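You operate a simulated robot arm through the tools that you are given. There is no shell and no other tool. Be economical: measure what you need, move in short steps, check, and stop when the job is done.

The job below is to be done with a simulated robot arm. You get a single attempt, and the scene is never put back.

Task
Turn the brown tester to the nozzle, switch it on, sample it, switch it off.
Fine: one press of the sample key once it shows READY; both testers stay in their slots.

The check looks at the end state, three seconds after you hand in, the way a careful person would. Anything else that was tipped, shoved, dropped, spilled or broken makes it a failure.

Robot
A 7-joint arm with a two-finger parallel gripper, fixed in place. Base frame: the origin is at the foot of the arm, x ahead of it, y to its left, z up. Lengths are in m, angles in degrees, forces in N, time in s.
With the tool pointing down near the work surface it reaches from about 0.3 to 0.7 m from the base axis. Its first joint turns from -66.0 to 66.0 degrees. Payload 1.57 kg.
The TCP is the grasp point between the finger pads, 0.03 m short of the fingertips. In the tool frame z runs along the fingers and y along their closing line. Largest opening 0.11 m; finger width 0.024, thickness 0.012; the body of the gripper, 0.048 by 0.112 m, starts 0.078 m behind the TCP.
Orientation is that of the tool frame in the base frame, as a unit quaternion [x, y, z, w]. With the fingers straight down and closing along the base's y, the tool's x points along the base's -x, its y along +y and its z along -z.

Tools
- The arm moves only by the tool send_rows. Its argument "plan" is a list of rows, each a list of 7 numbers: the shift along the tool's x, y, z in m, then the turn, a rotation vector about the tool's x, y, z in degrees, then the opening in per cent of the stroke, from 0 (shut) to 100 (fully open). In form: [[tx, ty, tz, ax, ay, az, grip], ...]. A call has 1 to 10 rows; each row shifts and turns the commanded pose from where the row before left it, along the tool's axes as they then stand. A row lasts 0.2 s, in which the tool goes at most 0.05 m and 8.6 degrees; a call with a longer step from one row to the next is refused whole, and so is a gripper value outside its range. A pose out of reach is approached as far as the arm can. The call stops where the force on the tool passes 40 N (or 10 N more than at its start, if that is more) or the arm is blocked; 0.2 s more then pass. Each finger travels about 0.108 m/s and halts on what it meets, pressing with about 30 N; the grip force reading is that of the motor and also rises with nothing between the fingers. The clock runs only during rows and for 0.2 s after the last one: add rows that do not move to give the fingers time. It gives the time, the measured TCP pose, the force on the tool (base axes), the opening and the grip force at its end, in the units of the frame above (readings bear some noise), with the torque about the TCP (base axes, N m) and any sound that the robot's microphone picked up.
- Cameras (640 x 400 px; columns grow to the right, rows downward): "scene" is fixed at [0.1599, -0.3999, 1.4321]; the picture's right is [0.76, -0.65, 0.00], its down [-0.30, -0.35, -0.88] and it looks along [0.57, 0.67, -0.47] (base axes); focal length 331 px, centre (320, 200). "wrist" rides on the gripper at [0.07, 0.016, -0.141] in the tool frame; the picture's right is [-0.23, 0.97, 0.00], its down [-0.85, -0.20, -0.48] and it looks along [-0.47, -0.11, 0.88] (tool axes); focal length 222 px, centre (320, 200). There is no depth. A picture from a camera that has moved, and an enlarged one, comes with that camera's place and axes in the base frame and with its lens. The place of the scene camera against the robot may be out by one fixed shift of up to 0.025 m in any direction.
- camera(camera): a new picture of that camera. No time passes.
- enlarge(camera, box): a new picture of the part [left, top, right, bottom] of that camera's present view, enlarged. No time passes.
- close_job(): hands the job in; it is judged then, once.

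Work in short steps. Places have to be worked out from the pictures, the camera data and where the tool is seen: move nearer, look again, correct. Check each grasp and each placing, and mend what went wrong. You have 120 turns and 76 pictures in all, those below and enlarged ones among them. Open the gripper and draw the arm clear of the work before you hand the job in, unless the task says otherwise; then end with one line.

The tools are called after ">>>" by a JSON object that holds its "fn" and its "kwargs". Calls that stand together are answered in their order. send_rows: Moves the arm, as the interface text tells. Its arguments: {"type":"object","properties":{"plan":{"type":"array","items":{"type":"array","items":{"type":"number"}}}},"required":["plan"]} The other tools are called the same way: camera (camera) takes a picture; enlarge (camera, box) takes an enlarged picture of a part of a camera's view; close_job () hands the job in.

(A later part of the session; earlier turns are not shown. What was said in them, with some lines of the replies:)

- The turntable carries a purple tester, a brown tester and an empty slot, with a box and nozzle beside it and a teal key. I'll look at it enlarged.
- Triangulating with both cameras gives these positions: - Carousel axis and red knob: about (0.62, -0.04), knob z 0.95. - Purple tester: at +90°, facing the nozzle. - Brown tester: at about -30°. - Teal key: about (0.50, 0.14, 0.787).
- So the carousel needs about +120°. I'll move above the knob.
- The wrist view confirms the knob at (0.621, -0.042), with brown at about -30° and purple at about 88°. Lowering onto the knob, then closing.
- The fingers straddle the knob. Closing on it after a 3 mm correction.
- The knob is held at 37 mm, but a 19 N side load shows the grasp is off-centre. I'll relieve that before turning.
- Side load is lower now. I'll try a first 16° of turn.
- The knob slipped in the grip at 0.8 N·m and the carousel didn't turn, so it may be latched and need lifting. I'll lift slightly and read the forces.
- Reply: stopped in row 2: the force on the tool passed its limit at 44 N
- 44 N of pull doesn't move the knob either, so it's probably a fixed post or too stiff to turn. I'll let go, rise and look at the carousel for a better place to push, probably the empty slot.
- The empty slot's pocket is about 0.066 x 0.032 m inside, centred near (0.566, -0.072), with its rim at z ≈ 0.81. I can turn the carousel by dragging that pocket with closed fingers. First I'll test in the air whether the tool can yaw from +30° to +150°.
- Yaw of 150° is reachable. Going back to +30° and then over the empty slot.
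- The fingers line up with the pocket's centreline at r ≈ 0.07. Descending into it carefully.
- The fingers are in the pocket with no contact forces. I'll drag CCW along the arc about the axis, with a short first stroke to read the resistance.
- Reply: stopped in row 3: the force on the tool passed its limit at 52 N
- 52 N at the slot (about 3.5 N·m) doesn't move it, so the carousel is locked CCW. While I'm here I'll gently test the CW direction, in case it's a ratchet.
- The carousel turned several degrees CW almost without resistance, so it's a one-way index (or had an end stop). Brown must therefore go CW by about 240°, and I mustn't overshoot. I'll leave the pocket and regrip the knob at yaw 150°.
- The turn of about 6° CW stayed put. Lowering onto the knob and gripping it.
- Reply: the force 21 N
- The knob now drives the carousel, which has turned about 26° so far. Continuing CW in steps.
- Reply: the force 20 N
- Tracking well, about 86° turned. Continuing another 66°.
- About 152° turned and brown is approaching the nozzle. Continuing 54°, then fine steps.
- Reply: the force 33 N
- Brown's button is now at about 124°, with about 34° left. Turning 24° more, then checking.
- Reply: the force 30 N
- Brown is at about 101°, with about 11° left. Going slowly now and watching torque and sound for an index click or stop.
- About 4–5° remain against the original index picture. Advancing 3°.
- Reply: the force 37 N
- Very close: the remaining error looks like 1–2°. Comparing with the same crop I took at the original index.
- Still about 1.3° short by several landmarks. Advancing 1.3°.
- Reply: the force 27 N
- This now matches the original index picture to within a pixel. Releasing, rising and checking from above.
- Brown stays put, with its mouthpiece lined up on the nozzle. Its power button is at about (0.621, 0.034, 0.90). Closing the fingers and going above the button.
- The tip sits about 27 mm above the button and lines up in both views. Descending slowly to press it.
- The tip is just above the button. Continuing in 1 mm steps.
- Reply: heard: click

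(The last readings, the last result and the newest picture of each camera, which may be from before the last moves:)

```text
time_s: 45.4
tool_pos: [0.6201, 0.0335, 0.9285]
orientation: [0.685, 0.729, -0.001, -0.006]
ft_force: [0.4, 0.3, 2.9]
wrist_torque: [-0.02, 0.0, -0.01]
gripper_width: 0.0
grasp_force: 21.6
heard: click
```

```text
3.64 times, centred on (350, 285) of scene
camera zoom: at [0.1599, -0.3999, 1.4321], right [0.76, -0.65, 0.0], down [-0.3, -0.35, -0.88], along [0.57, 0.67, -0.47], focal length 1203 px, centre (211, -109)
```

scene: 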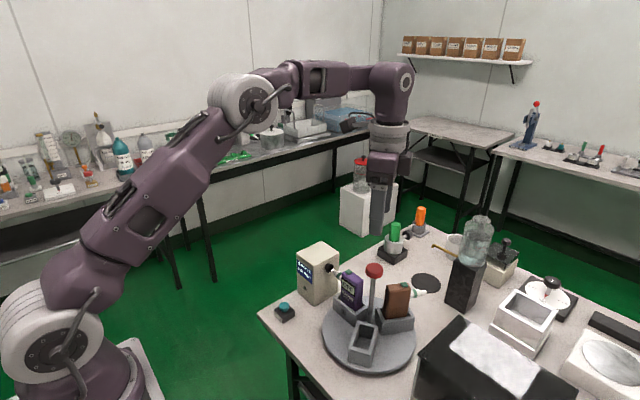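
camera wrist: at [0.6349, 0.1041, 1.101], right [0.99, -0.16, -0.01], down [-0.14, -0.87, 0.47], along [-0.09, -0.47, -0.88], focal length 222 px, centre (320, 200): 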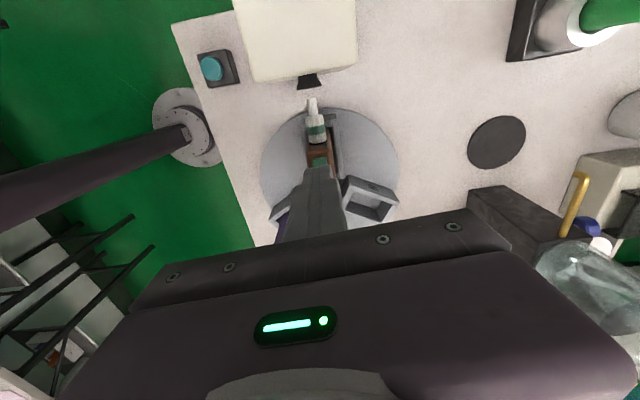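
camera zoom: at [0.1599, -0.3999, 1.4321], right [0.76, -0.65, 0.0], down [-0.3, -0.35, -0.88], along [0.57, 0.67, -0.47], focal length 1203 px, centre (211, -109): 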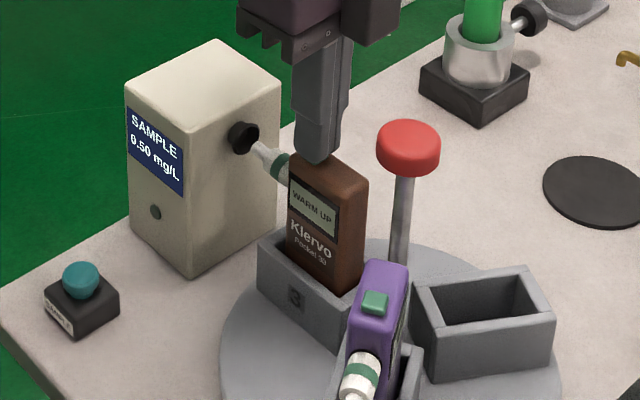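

It clicked and shows WARM UP. Backing off the button and moving over the teal sample key while it warms.

>>> {"fn": "send_rows", "kwargs": {"plan": [[0, 0, -0.01, 0, 0, 0, 0], [0, 0, -0.04, 0, 0, 0, 0], [0, 0, -0.04, 0, 0, 0, 0], [0, -0.038, 0, 0, 0, 0, 0], [0, -0.038, 0, 0, 0, 0, 0], [0.018, -0.0374, 0, 0, 0, 0, 0], [0.046, 0, 0, 0, 0, 0, 0], [0.046, 0, 0, 0, 0, 0, 0], [0, 0, 0.045, 0, 0, 0, 0], [0, 0, 0.045, 0, 0, 0, 0]]}}

>>> {"fn": "send_rows", "kwargs": {"plan": [[0, 0, 0.045, 0, 0, 0, 0], [0, 0, 0.025, 0, 0, 0, 0], [0, 0, 0, 0, 0, 0, 0]]}}

>>> {"fn": "camera", "kwargs": {"camera": "wrist"}}

>>> {"fn": "enlarge", "kwargs": {"camera": "scene", "box": [260, 230, 380, 340]}}

```text
time_s: 47.6
tool_pos: [0.5, 0.1337, 0.93]
orientation: [0.684, 0.729, -0.001, -0.006]
ft_force: [0.9, 0.5, 0.0]
wrist_torque: [0.03, -0.02, 0.01]
gripper_width: 0.0002
grasp_force: 21.6
```

```text
time_s: 48.4
tool_pos: [0.4991, 0.1373, 0.8628]
orientation: [0.684, 0.729, -0.001, -0.006]
ft_force: [-0.2, 0.7, -0.6]
wrist_torque: [0.02, -0.01, 0.0]
gripper_width: 0.0
grasp_force: 21.4
```

```text
38 pictures are left
camera wrist: at [0.5136, 0.2058, 1.0039], right [0.99, -0.16, -0.01], down [-0.14, -0.87, 0.47], along [-0.09, -0.47, -0.88], focal length 222 px, centre (320, 200)
```

wrist: 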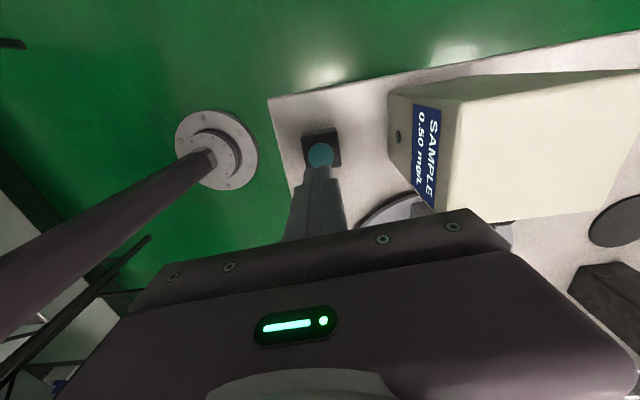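

```text
3.64 times, centred on (320, 285) of scene
camera zoom: at [0.1599, -0.3999, 1.4321], right [0.76, -0.65, 0.0], down [-0.3, -0.35, -0.88], along [0.57, 0.67, -0.47], focal length 1203 px, centre (320, -109)
```

zoom: 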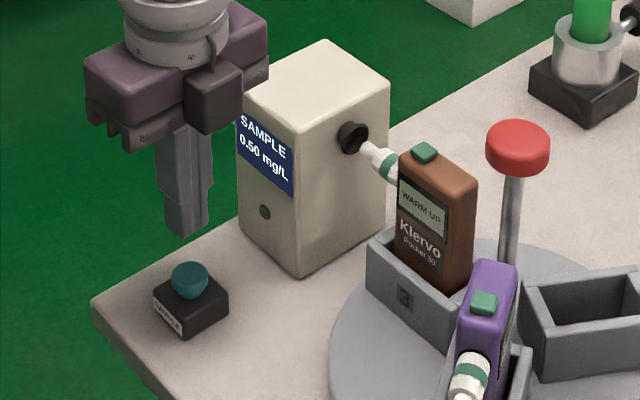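

The tip is right over the key and the tester still shows WARM UP. Fine-aligning and waiting.

>>> {"fn": "send_rows", "kwargs": {"plan": [[0.002, 0.0015, 0.02, 0, 0, 0, 0], [0, 0, 0, 0, 0, 0, 0], [0, 0, 0, 0, 0, 0, 0], [0, 0, 0, 0, 0, 0, 0], [0, 0, 0, 0, 0, 0, 0], [0, 0, 0, 0, 0, 0, 0], [0, 0, 0, 0, 0, 0, 0], [0, 0, 0, 0, 0, 0, 0], [0, 0, 0, 0, 0, 0, 0], [0, 0, 0, 0, 0, 0, 0]]}}

>>> {"fn": "enlarge", "kwargs": {"camera": "scene", "box": [260, 230, 380, 340]}}

```text
time_s: 50.6
tool_pos: [0.5004, 0.1383, 0.8414]
orientation: [0.684, 0.729, -0.002, -0.006]
ft_force: [-0.1, 1.2, 0.6]
wrist_torque: [0.02, 0.02, 0.0]
gripper_width: 0.0002
grasp_force: 21.1
```

```text
3.64 times, centred on (320, 285) of scene
camera zoom: at [0.1599, -0.3999, 1.4321], right [0.76, -0.65, 0.0], down [-0.3, -0.35, -0.88], along [0.57, 0.67, -0.47], focal length 1203 px, centre (320, -109)
```

zoom: 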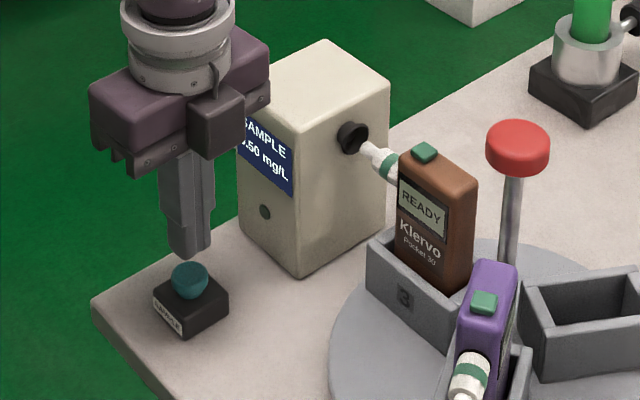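

READY is showing. Pressing the sample key once.

>>> {"fn": "send_rows", "kwargs": {"plan": [[0, 0, 0.008, 0, 0, 0, 0], [0, 0, 0.006, 0, 0, 0, 0], [0, 0, 0.002, 0, 0, 0, 0], [0, 0, 0.0015, 0, 0, 0, 0], [0, 0, 0.0015, 0, 0, 0, 0], [0, 0, 0.0015, 0, 0, 0, 0], [0, 0, 0.0015, 0, 0, 0, 0]]}}

>>> {"fn": "enlarge", "kwargs": {"camera": "scene", "box": [260, 230, 380, 340]}}

```text
time_s: 52.2
tool_pos: [0.5005, 0.1402, 0.8185]
orientation: [0.684, 0.729, -0.002, -0.006]
ft_force: [0.2, -0.8, -0.4]
wrist_torque: [-0.01, 0.01, -0.01]
gripper_width: 0.0
grasp_force: 21.3
```

```text
3.64 times, centred on (320, 285) of scene
camera zoom: at [0.1599, -0.3999, 1.4321], right [0.76, -0.65, 0.0], down [-0.3, -0.35, -0.88], along [0.57, 0.67, -0.47], focal length 1203 px, centre (320, -109)
```

zoom: 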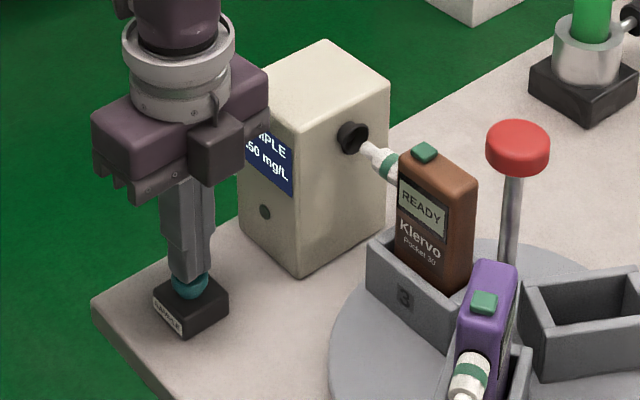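

No contact yet at tip z 0.789. Continuing down in small steps.

>>> {"fn": "send_rows", "kwargs": {"plan": [[0, 0, 0.0015, 0, 0, 0, 0], [0, 0, 0.0015, 0, 0, 0, 0], [0, 0, 0.0015, 0, 0, 0, 0], [0, 0, 0.001, 0, 0, 0, 0], [0, 0, 0.001, 0, 0, 0, 0]]}}

>>> {"fn": "enlarge", "kwargs": {"camera": "scene", "box": [260, 230, 380, 340]}}

```text
time_s: 53.4
tool_pos: [0.5007, 0.1393, 0.8123]
orientation: [0.685, 0.729, -0.001, -0.006]
ft_force: [0.1, -0.1, 4.9]
wrist_torque: [-0.01, -0.03, 0.0]
gripper_width: 0.0001
grasp_force: 21.3
heard: click
```

```text
3.64 times, centred on (320, 285) of scene
camera zoom: at [0.1599, -0.3999, 1.4321], right [0.76, -0.65, 0.0], down [-0.3, -0.35, -0.88], along [0.57, 0.67, -0.47], focal length 1203 px, centre (320, -109)
```

zoom: 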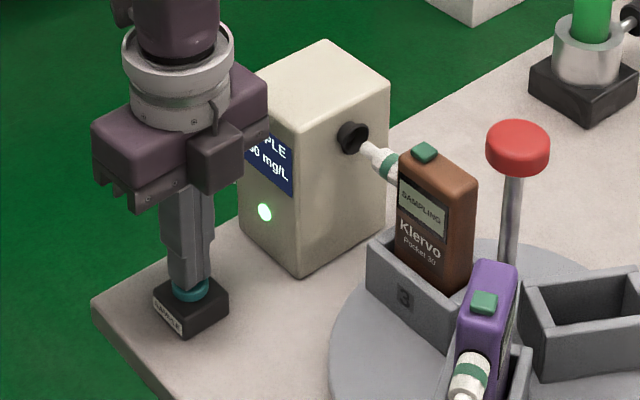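

One click; the green lamp is on and the tester shows SAMPLING. Lifting straight off the key and waiting.

>>> {"fn": "send_rows", "kwargs": {"plan": [[0, 0, -0.02, 0, 0, 0, 0], [0, 0, -0.03, 0, 0, 0, 0], [0, 0, 0, 0, 0, 0, 0], [0, 0, 0, 0, 0, 0, 0], [0, 0, 0, 0, 0, 0, 0], [0, 0, 0, 0, 0, 0, 0], [0, 0, 0, 0, 0, 0, 0], [0, 0, 0, 0, 0, 0, 0], [0, 0, 0, 0, 0, 0, 0], [0, 0, 0, 0, 0, 0, 0]]}}

>>> {"fn": "enlarge", "kwargs": {"camera": "scene", "box": [260, 230, 380, 340]}}

```text
time_s: 55.6
tool_pos: [0.5012, 0.1396, 0.8598]
orientation: [0.684, 0.729, -0.002, -0.007]
ft_force: [0.3, 1.0, -0.3]
wrist_torque: [-0.03, 0.01, 0.01]
gripper_width: 0.0
grasp_force: 21.4
```

```text
3.64 times, centred on (320, 285) of scene
camera zoom: at [0.1599, -0.3999, 1.4321], right [0.76, -0.65, 0.0], down [-0.3, -0.35, -0.88], along [0.57, 0.67, -0.47], focal length 1203 px, centre (320, -109)
```

zoom: 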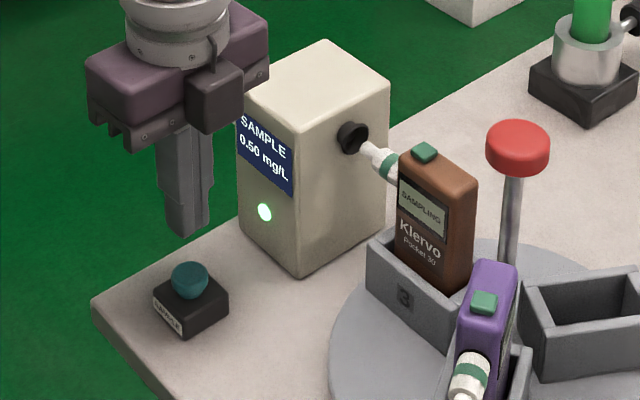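

Still SAMPLING. Waiting another 2 s, meanwhile going up to travel height away from the work.

>>> {"fn": "send_rows", "kwargs": {"plan": [[0, 0, -0.045, 0, 0, 0, 0], [0, 0, -0.045, 0, 0, 0, 0], [0, 0, -0.045, 0, 0, 0, 0], [0, 0, -0.02, 0, 0, 0, 0], [0, 0, 0, 0, 0, 0, 0], [0, 0, 0, 0, 0, 0, 0], [0, 0, 0, 0, 0, 0, 0], [0, 0, 0, 0, 0, 0, 0], [0, 0, 0, 0, 0, 0, 0], [0, 0, 0, 0, 0, 0, 0]]}}

>>> {"fn": "enlarge", "kwargs": {"camera": "scene", "box": [260, 230, 380, 340]}}

```text
time_s: 57.8
tool_pos: [0.5031, 0.1374, 1.0178]
orientation: [0.684, 0.729, -0.001, -0.006]
ft_force: [0.2, -0.1, 0.3]
wrist_torque: [-0.01, 0.0, -0.01]
gripper_width: 0.0001
grasp_force: 21.4
```

```text
3.64 times, centred on (320, 285) of scene
camera zoom: at [0.1599, -0.3999, 1.4321], right [0.76, -0.65, 0.0], down [-0.3, -0.35, -0.88], along [0.57, 0.67, -0.47], focal length 1203 px, centre (320, -109)
```

zoom: 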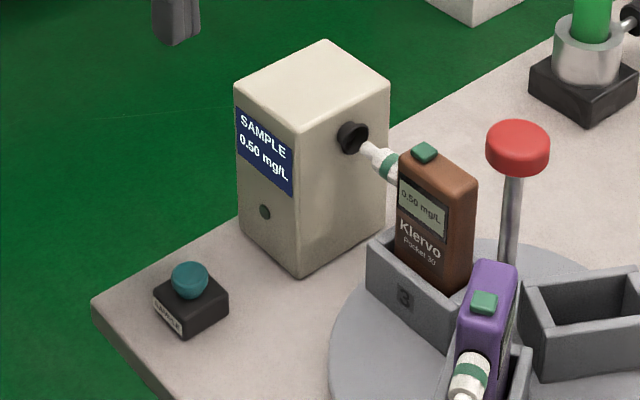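

It reads 0.50 mg/L, matching the sample, and the lamp is off. Returning over the power button.

>>> {"fn": "send_rows", "kwargs": {"plan": [[-0.046, 0, 0, 0, 0, 0, 0], [-0.046, 0, 0, 0, 0, 0, 0], [-0.0183, 0.0365, 0, 0, 0, 0, 0], [0, 0.037, 0, 0, 0, 0, 0], [0, 0.037, 0, 0, 0, 0, 0], [0, 0, 0.04, 0, 0, 0, 0], [0, 0, 0.03, 0, 0, 0, 0], [0, 0, 0.01, 0, 0, 0, 0], [0, 0, 0, 0, 0, 0, 0]]}}

>>> {"fn": "enlarge", "kwargs": {"camera": "scene", "box": [300, 230, 400, 340]}}

```text
time_s: 59.8
tool_pos: [0.6175, 0.0362, 0.9334]
orientation: [0.685, 0.729, -0.001, -0.006]
ft_force: [-0.2, 0.6, 0.6]
wrist_torque: [0.02, -0.03, -0.04]
gripper_width: 0.0002
grasp_force: 20.9
```

```text
3.64 times, centred on (350, 285) of scene
camera zoom: at [0.1599, -0.3999, 1.4321], right [0.76, -0.65, 0.0], down [-0.3, -0.35, -0.88], along [0.57, 0.67, -0.47], focal length 1203 px, centre (211, -109)
```

zoom: 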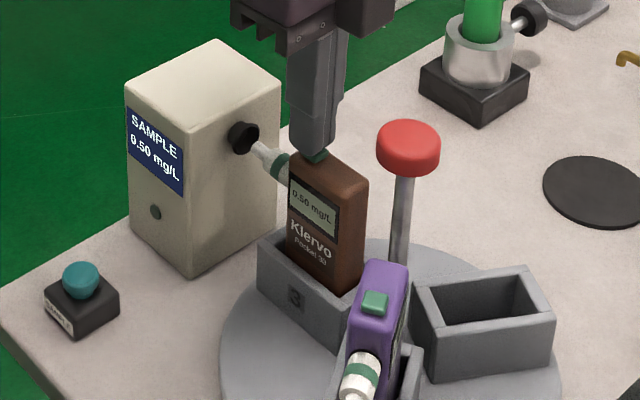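

Just above the button, no contact. Shifting 2 mm in x and pressing down as before.

>>> {"fn": "send_rows", "kwargs": {"plan": [[-0.001, 0.002, 0, 0, 0, 0, 0], [0, 0, 0.001, 0, 0, 0, 0], [0, 0, 0.001, 0, 0, 0, 0], [0, 0, 0.001, 0, 0, 0, 0], [0, 0, 0.001, 0, 0, 0, 0]]}}

>>> {"fn": "enlarge", "kwargs": {"camera": "scene", "box": [300, 230, 400, 340]}}

```text
time_s: 61.0
tool_pos: [0.6202, 0.0347, 0.929]
orientation: [0.684, 0.729, -0.002, -0.006]
ft_force: [-0.2, -0.1, 1.1]
wrist_torque: [-0.02, -0.01, -0.03]
gripper_width: 0.0
grasp_force: 21.3
```

```text
3.64 times, centred on (350, 285) of scene
camera zoom: at [0.1599, -0.3999, 1.4321], right [0.76, -0.65, 0.0], down [-0.3, -0.35, -0.88], along [0.57, 0.67, -0.47], focal length 1203 px, centre (211, -109)
```

zoom: 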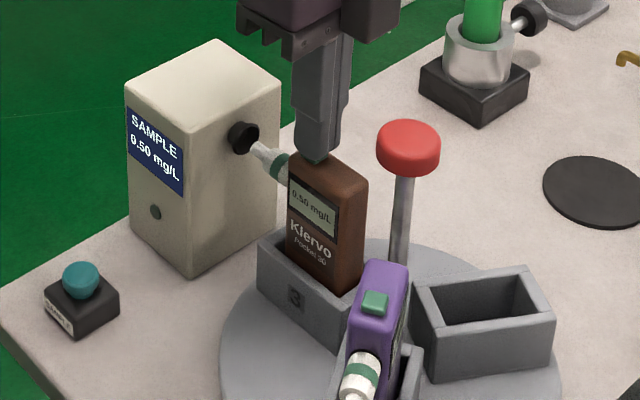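

Light contact, no click yet. Down 1–2 mm more.

>>> {"fn": "send_rows", "kwargs": {"plan": [[0, 0, 0.001, 0, 0, 0, 0], [0, 0, 0.001, 0, 0, 0, 0]]}}

>>> {"fn": "enlarge", "kwargs": {"camera": "scene", "box": [300, 230, 400, 340]}}

```text
time_s: 61.6
tool_pos: [0.6197, 0.0348, 0.9274]
orientation: [0.684, 0.729, -0.002, -0.006]
ft_force: [0.7, -1.1, 3.7]
wrist_torque: [-0.03, -0.02, -0.03]
gripper_width: 0.0001
grasp_force: 21.1
heard: click
```

```text
3.64 times, centred on (350, 285) of scene
camera zoom: at [0.1599, -0.3999, 1.4321], right [0.76, -0.65, 0.0], down [-0.3, -0.35, -0.88], along [0.57, 0.67, -0.47], focal length 1203 px, centre (211, -109)
```

zoom: 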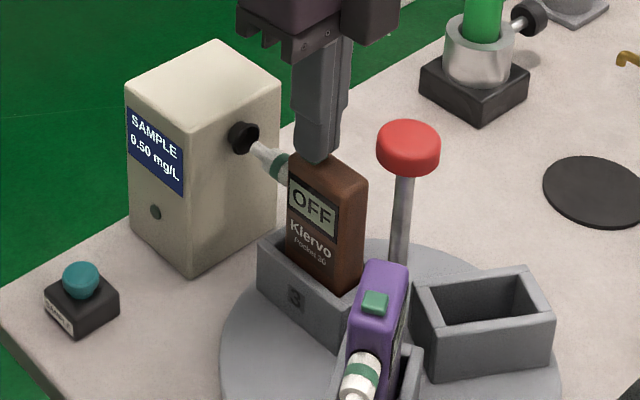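

It clicked and shows OFF. Rising clear, opening the gripper and checking the scene.

>>> {"fn": "send_rows", "kwargs": {"plan": [[0, 0, -0.01, 0, 0, 0, 0], [0, 0, -0.04, 0, 0, 0, 0], [0, 0, -0.045, 0, 0, 0, 0], [0, 0, -0.045, 0, 0, 0, 0], [0, 0, -0.045, 0, 0, 0, 40], [0, 0, -0.045, 0, 0, 0, 80], [0, -0.04, 0, 0, 0, 0, 80], [0, -0.04, 0, 0, 0, 0, 80], [0, -0.04, 0, 0, 0, 0, 80]]}}

>>> {"fn": "camera", "kwargs": {"camera": "scene"}}

>>> {"fn": "enlarge", "kwargs": {"camera": "scene", "box": [260, 220, 440, 390]}}

```text
time_s: 63.6
tool_pos: [0.5013, 0.0242, 1.1571]
orientation: [0.684, 0.73, -0.001, -0.006]
ft_force: [-0.9, -0.2, -0.3]
wrist_torque: [0.03, -0.01, 0.01]
gripper_width: 0.0879
grasp_force: 0.1
```

```text
28 pictures are left
```

scene: 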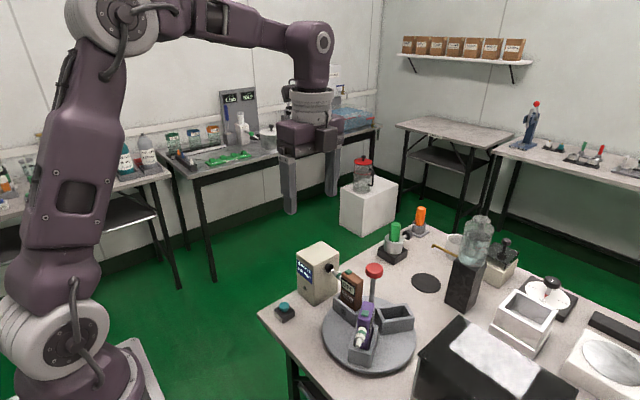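

```text
2.35 times, centred on (350, 305) of scene
camera zoom: at [0.1599, -0.3999, 1.4321], right [0.76, -0.65, 0.0], down [-0.3, -0.35, -0.88], along [0.57, 0.67, -0.47], focal length 778 px, centre (249, -47)
```

zoom: 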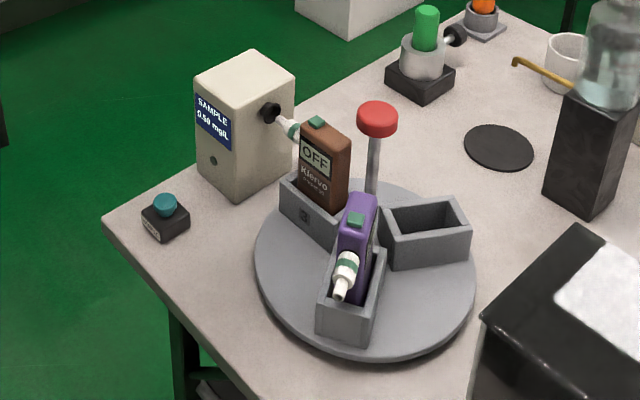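

Brown faces the nozzle and shows OFF, both testers are in their slots, nothing else has moved and the arm is clear. Handing in.

>>> {"fn": "close_job", "kwargs": {}}

```text
The job is handed in.
```

The brown tester was turned to the nozzle, switched on, sampled with one key press at READY (it read 0.50 mg/L) and switched off, with both testers still in their slots.
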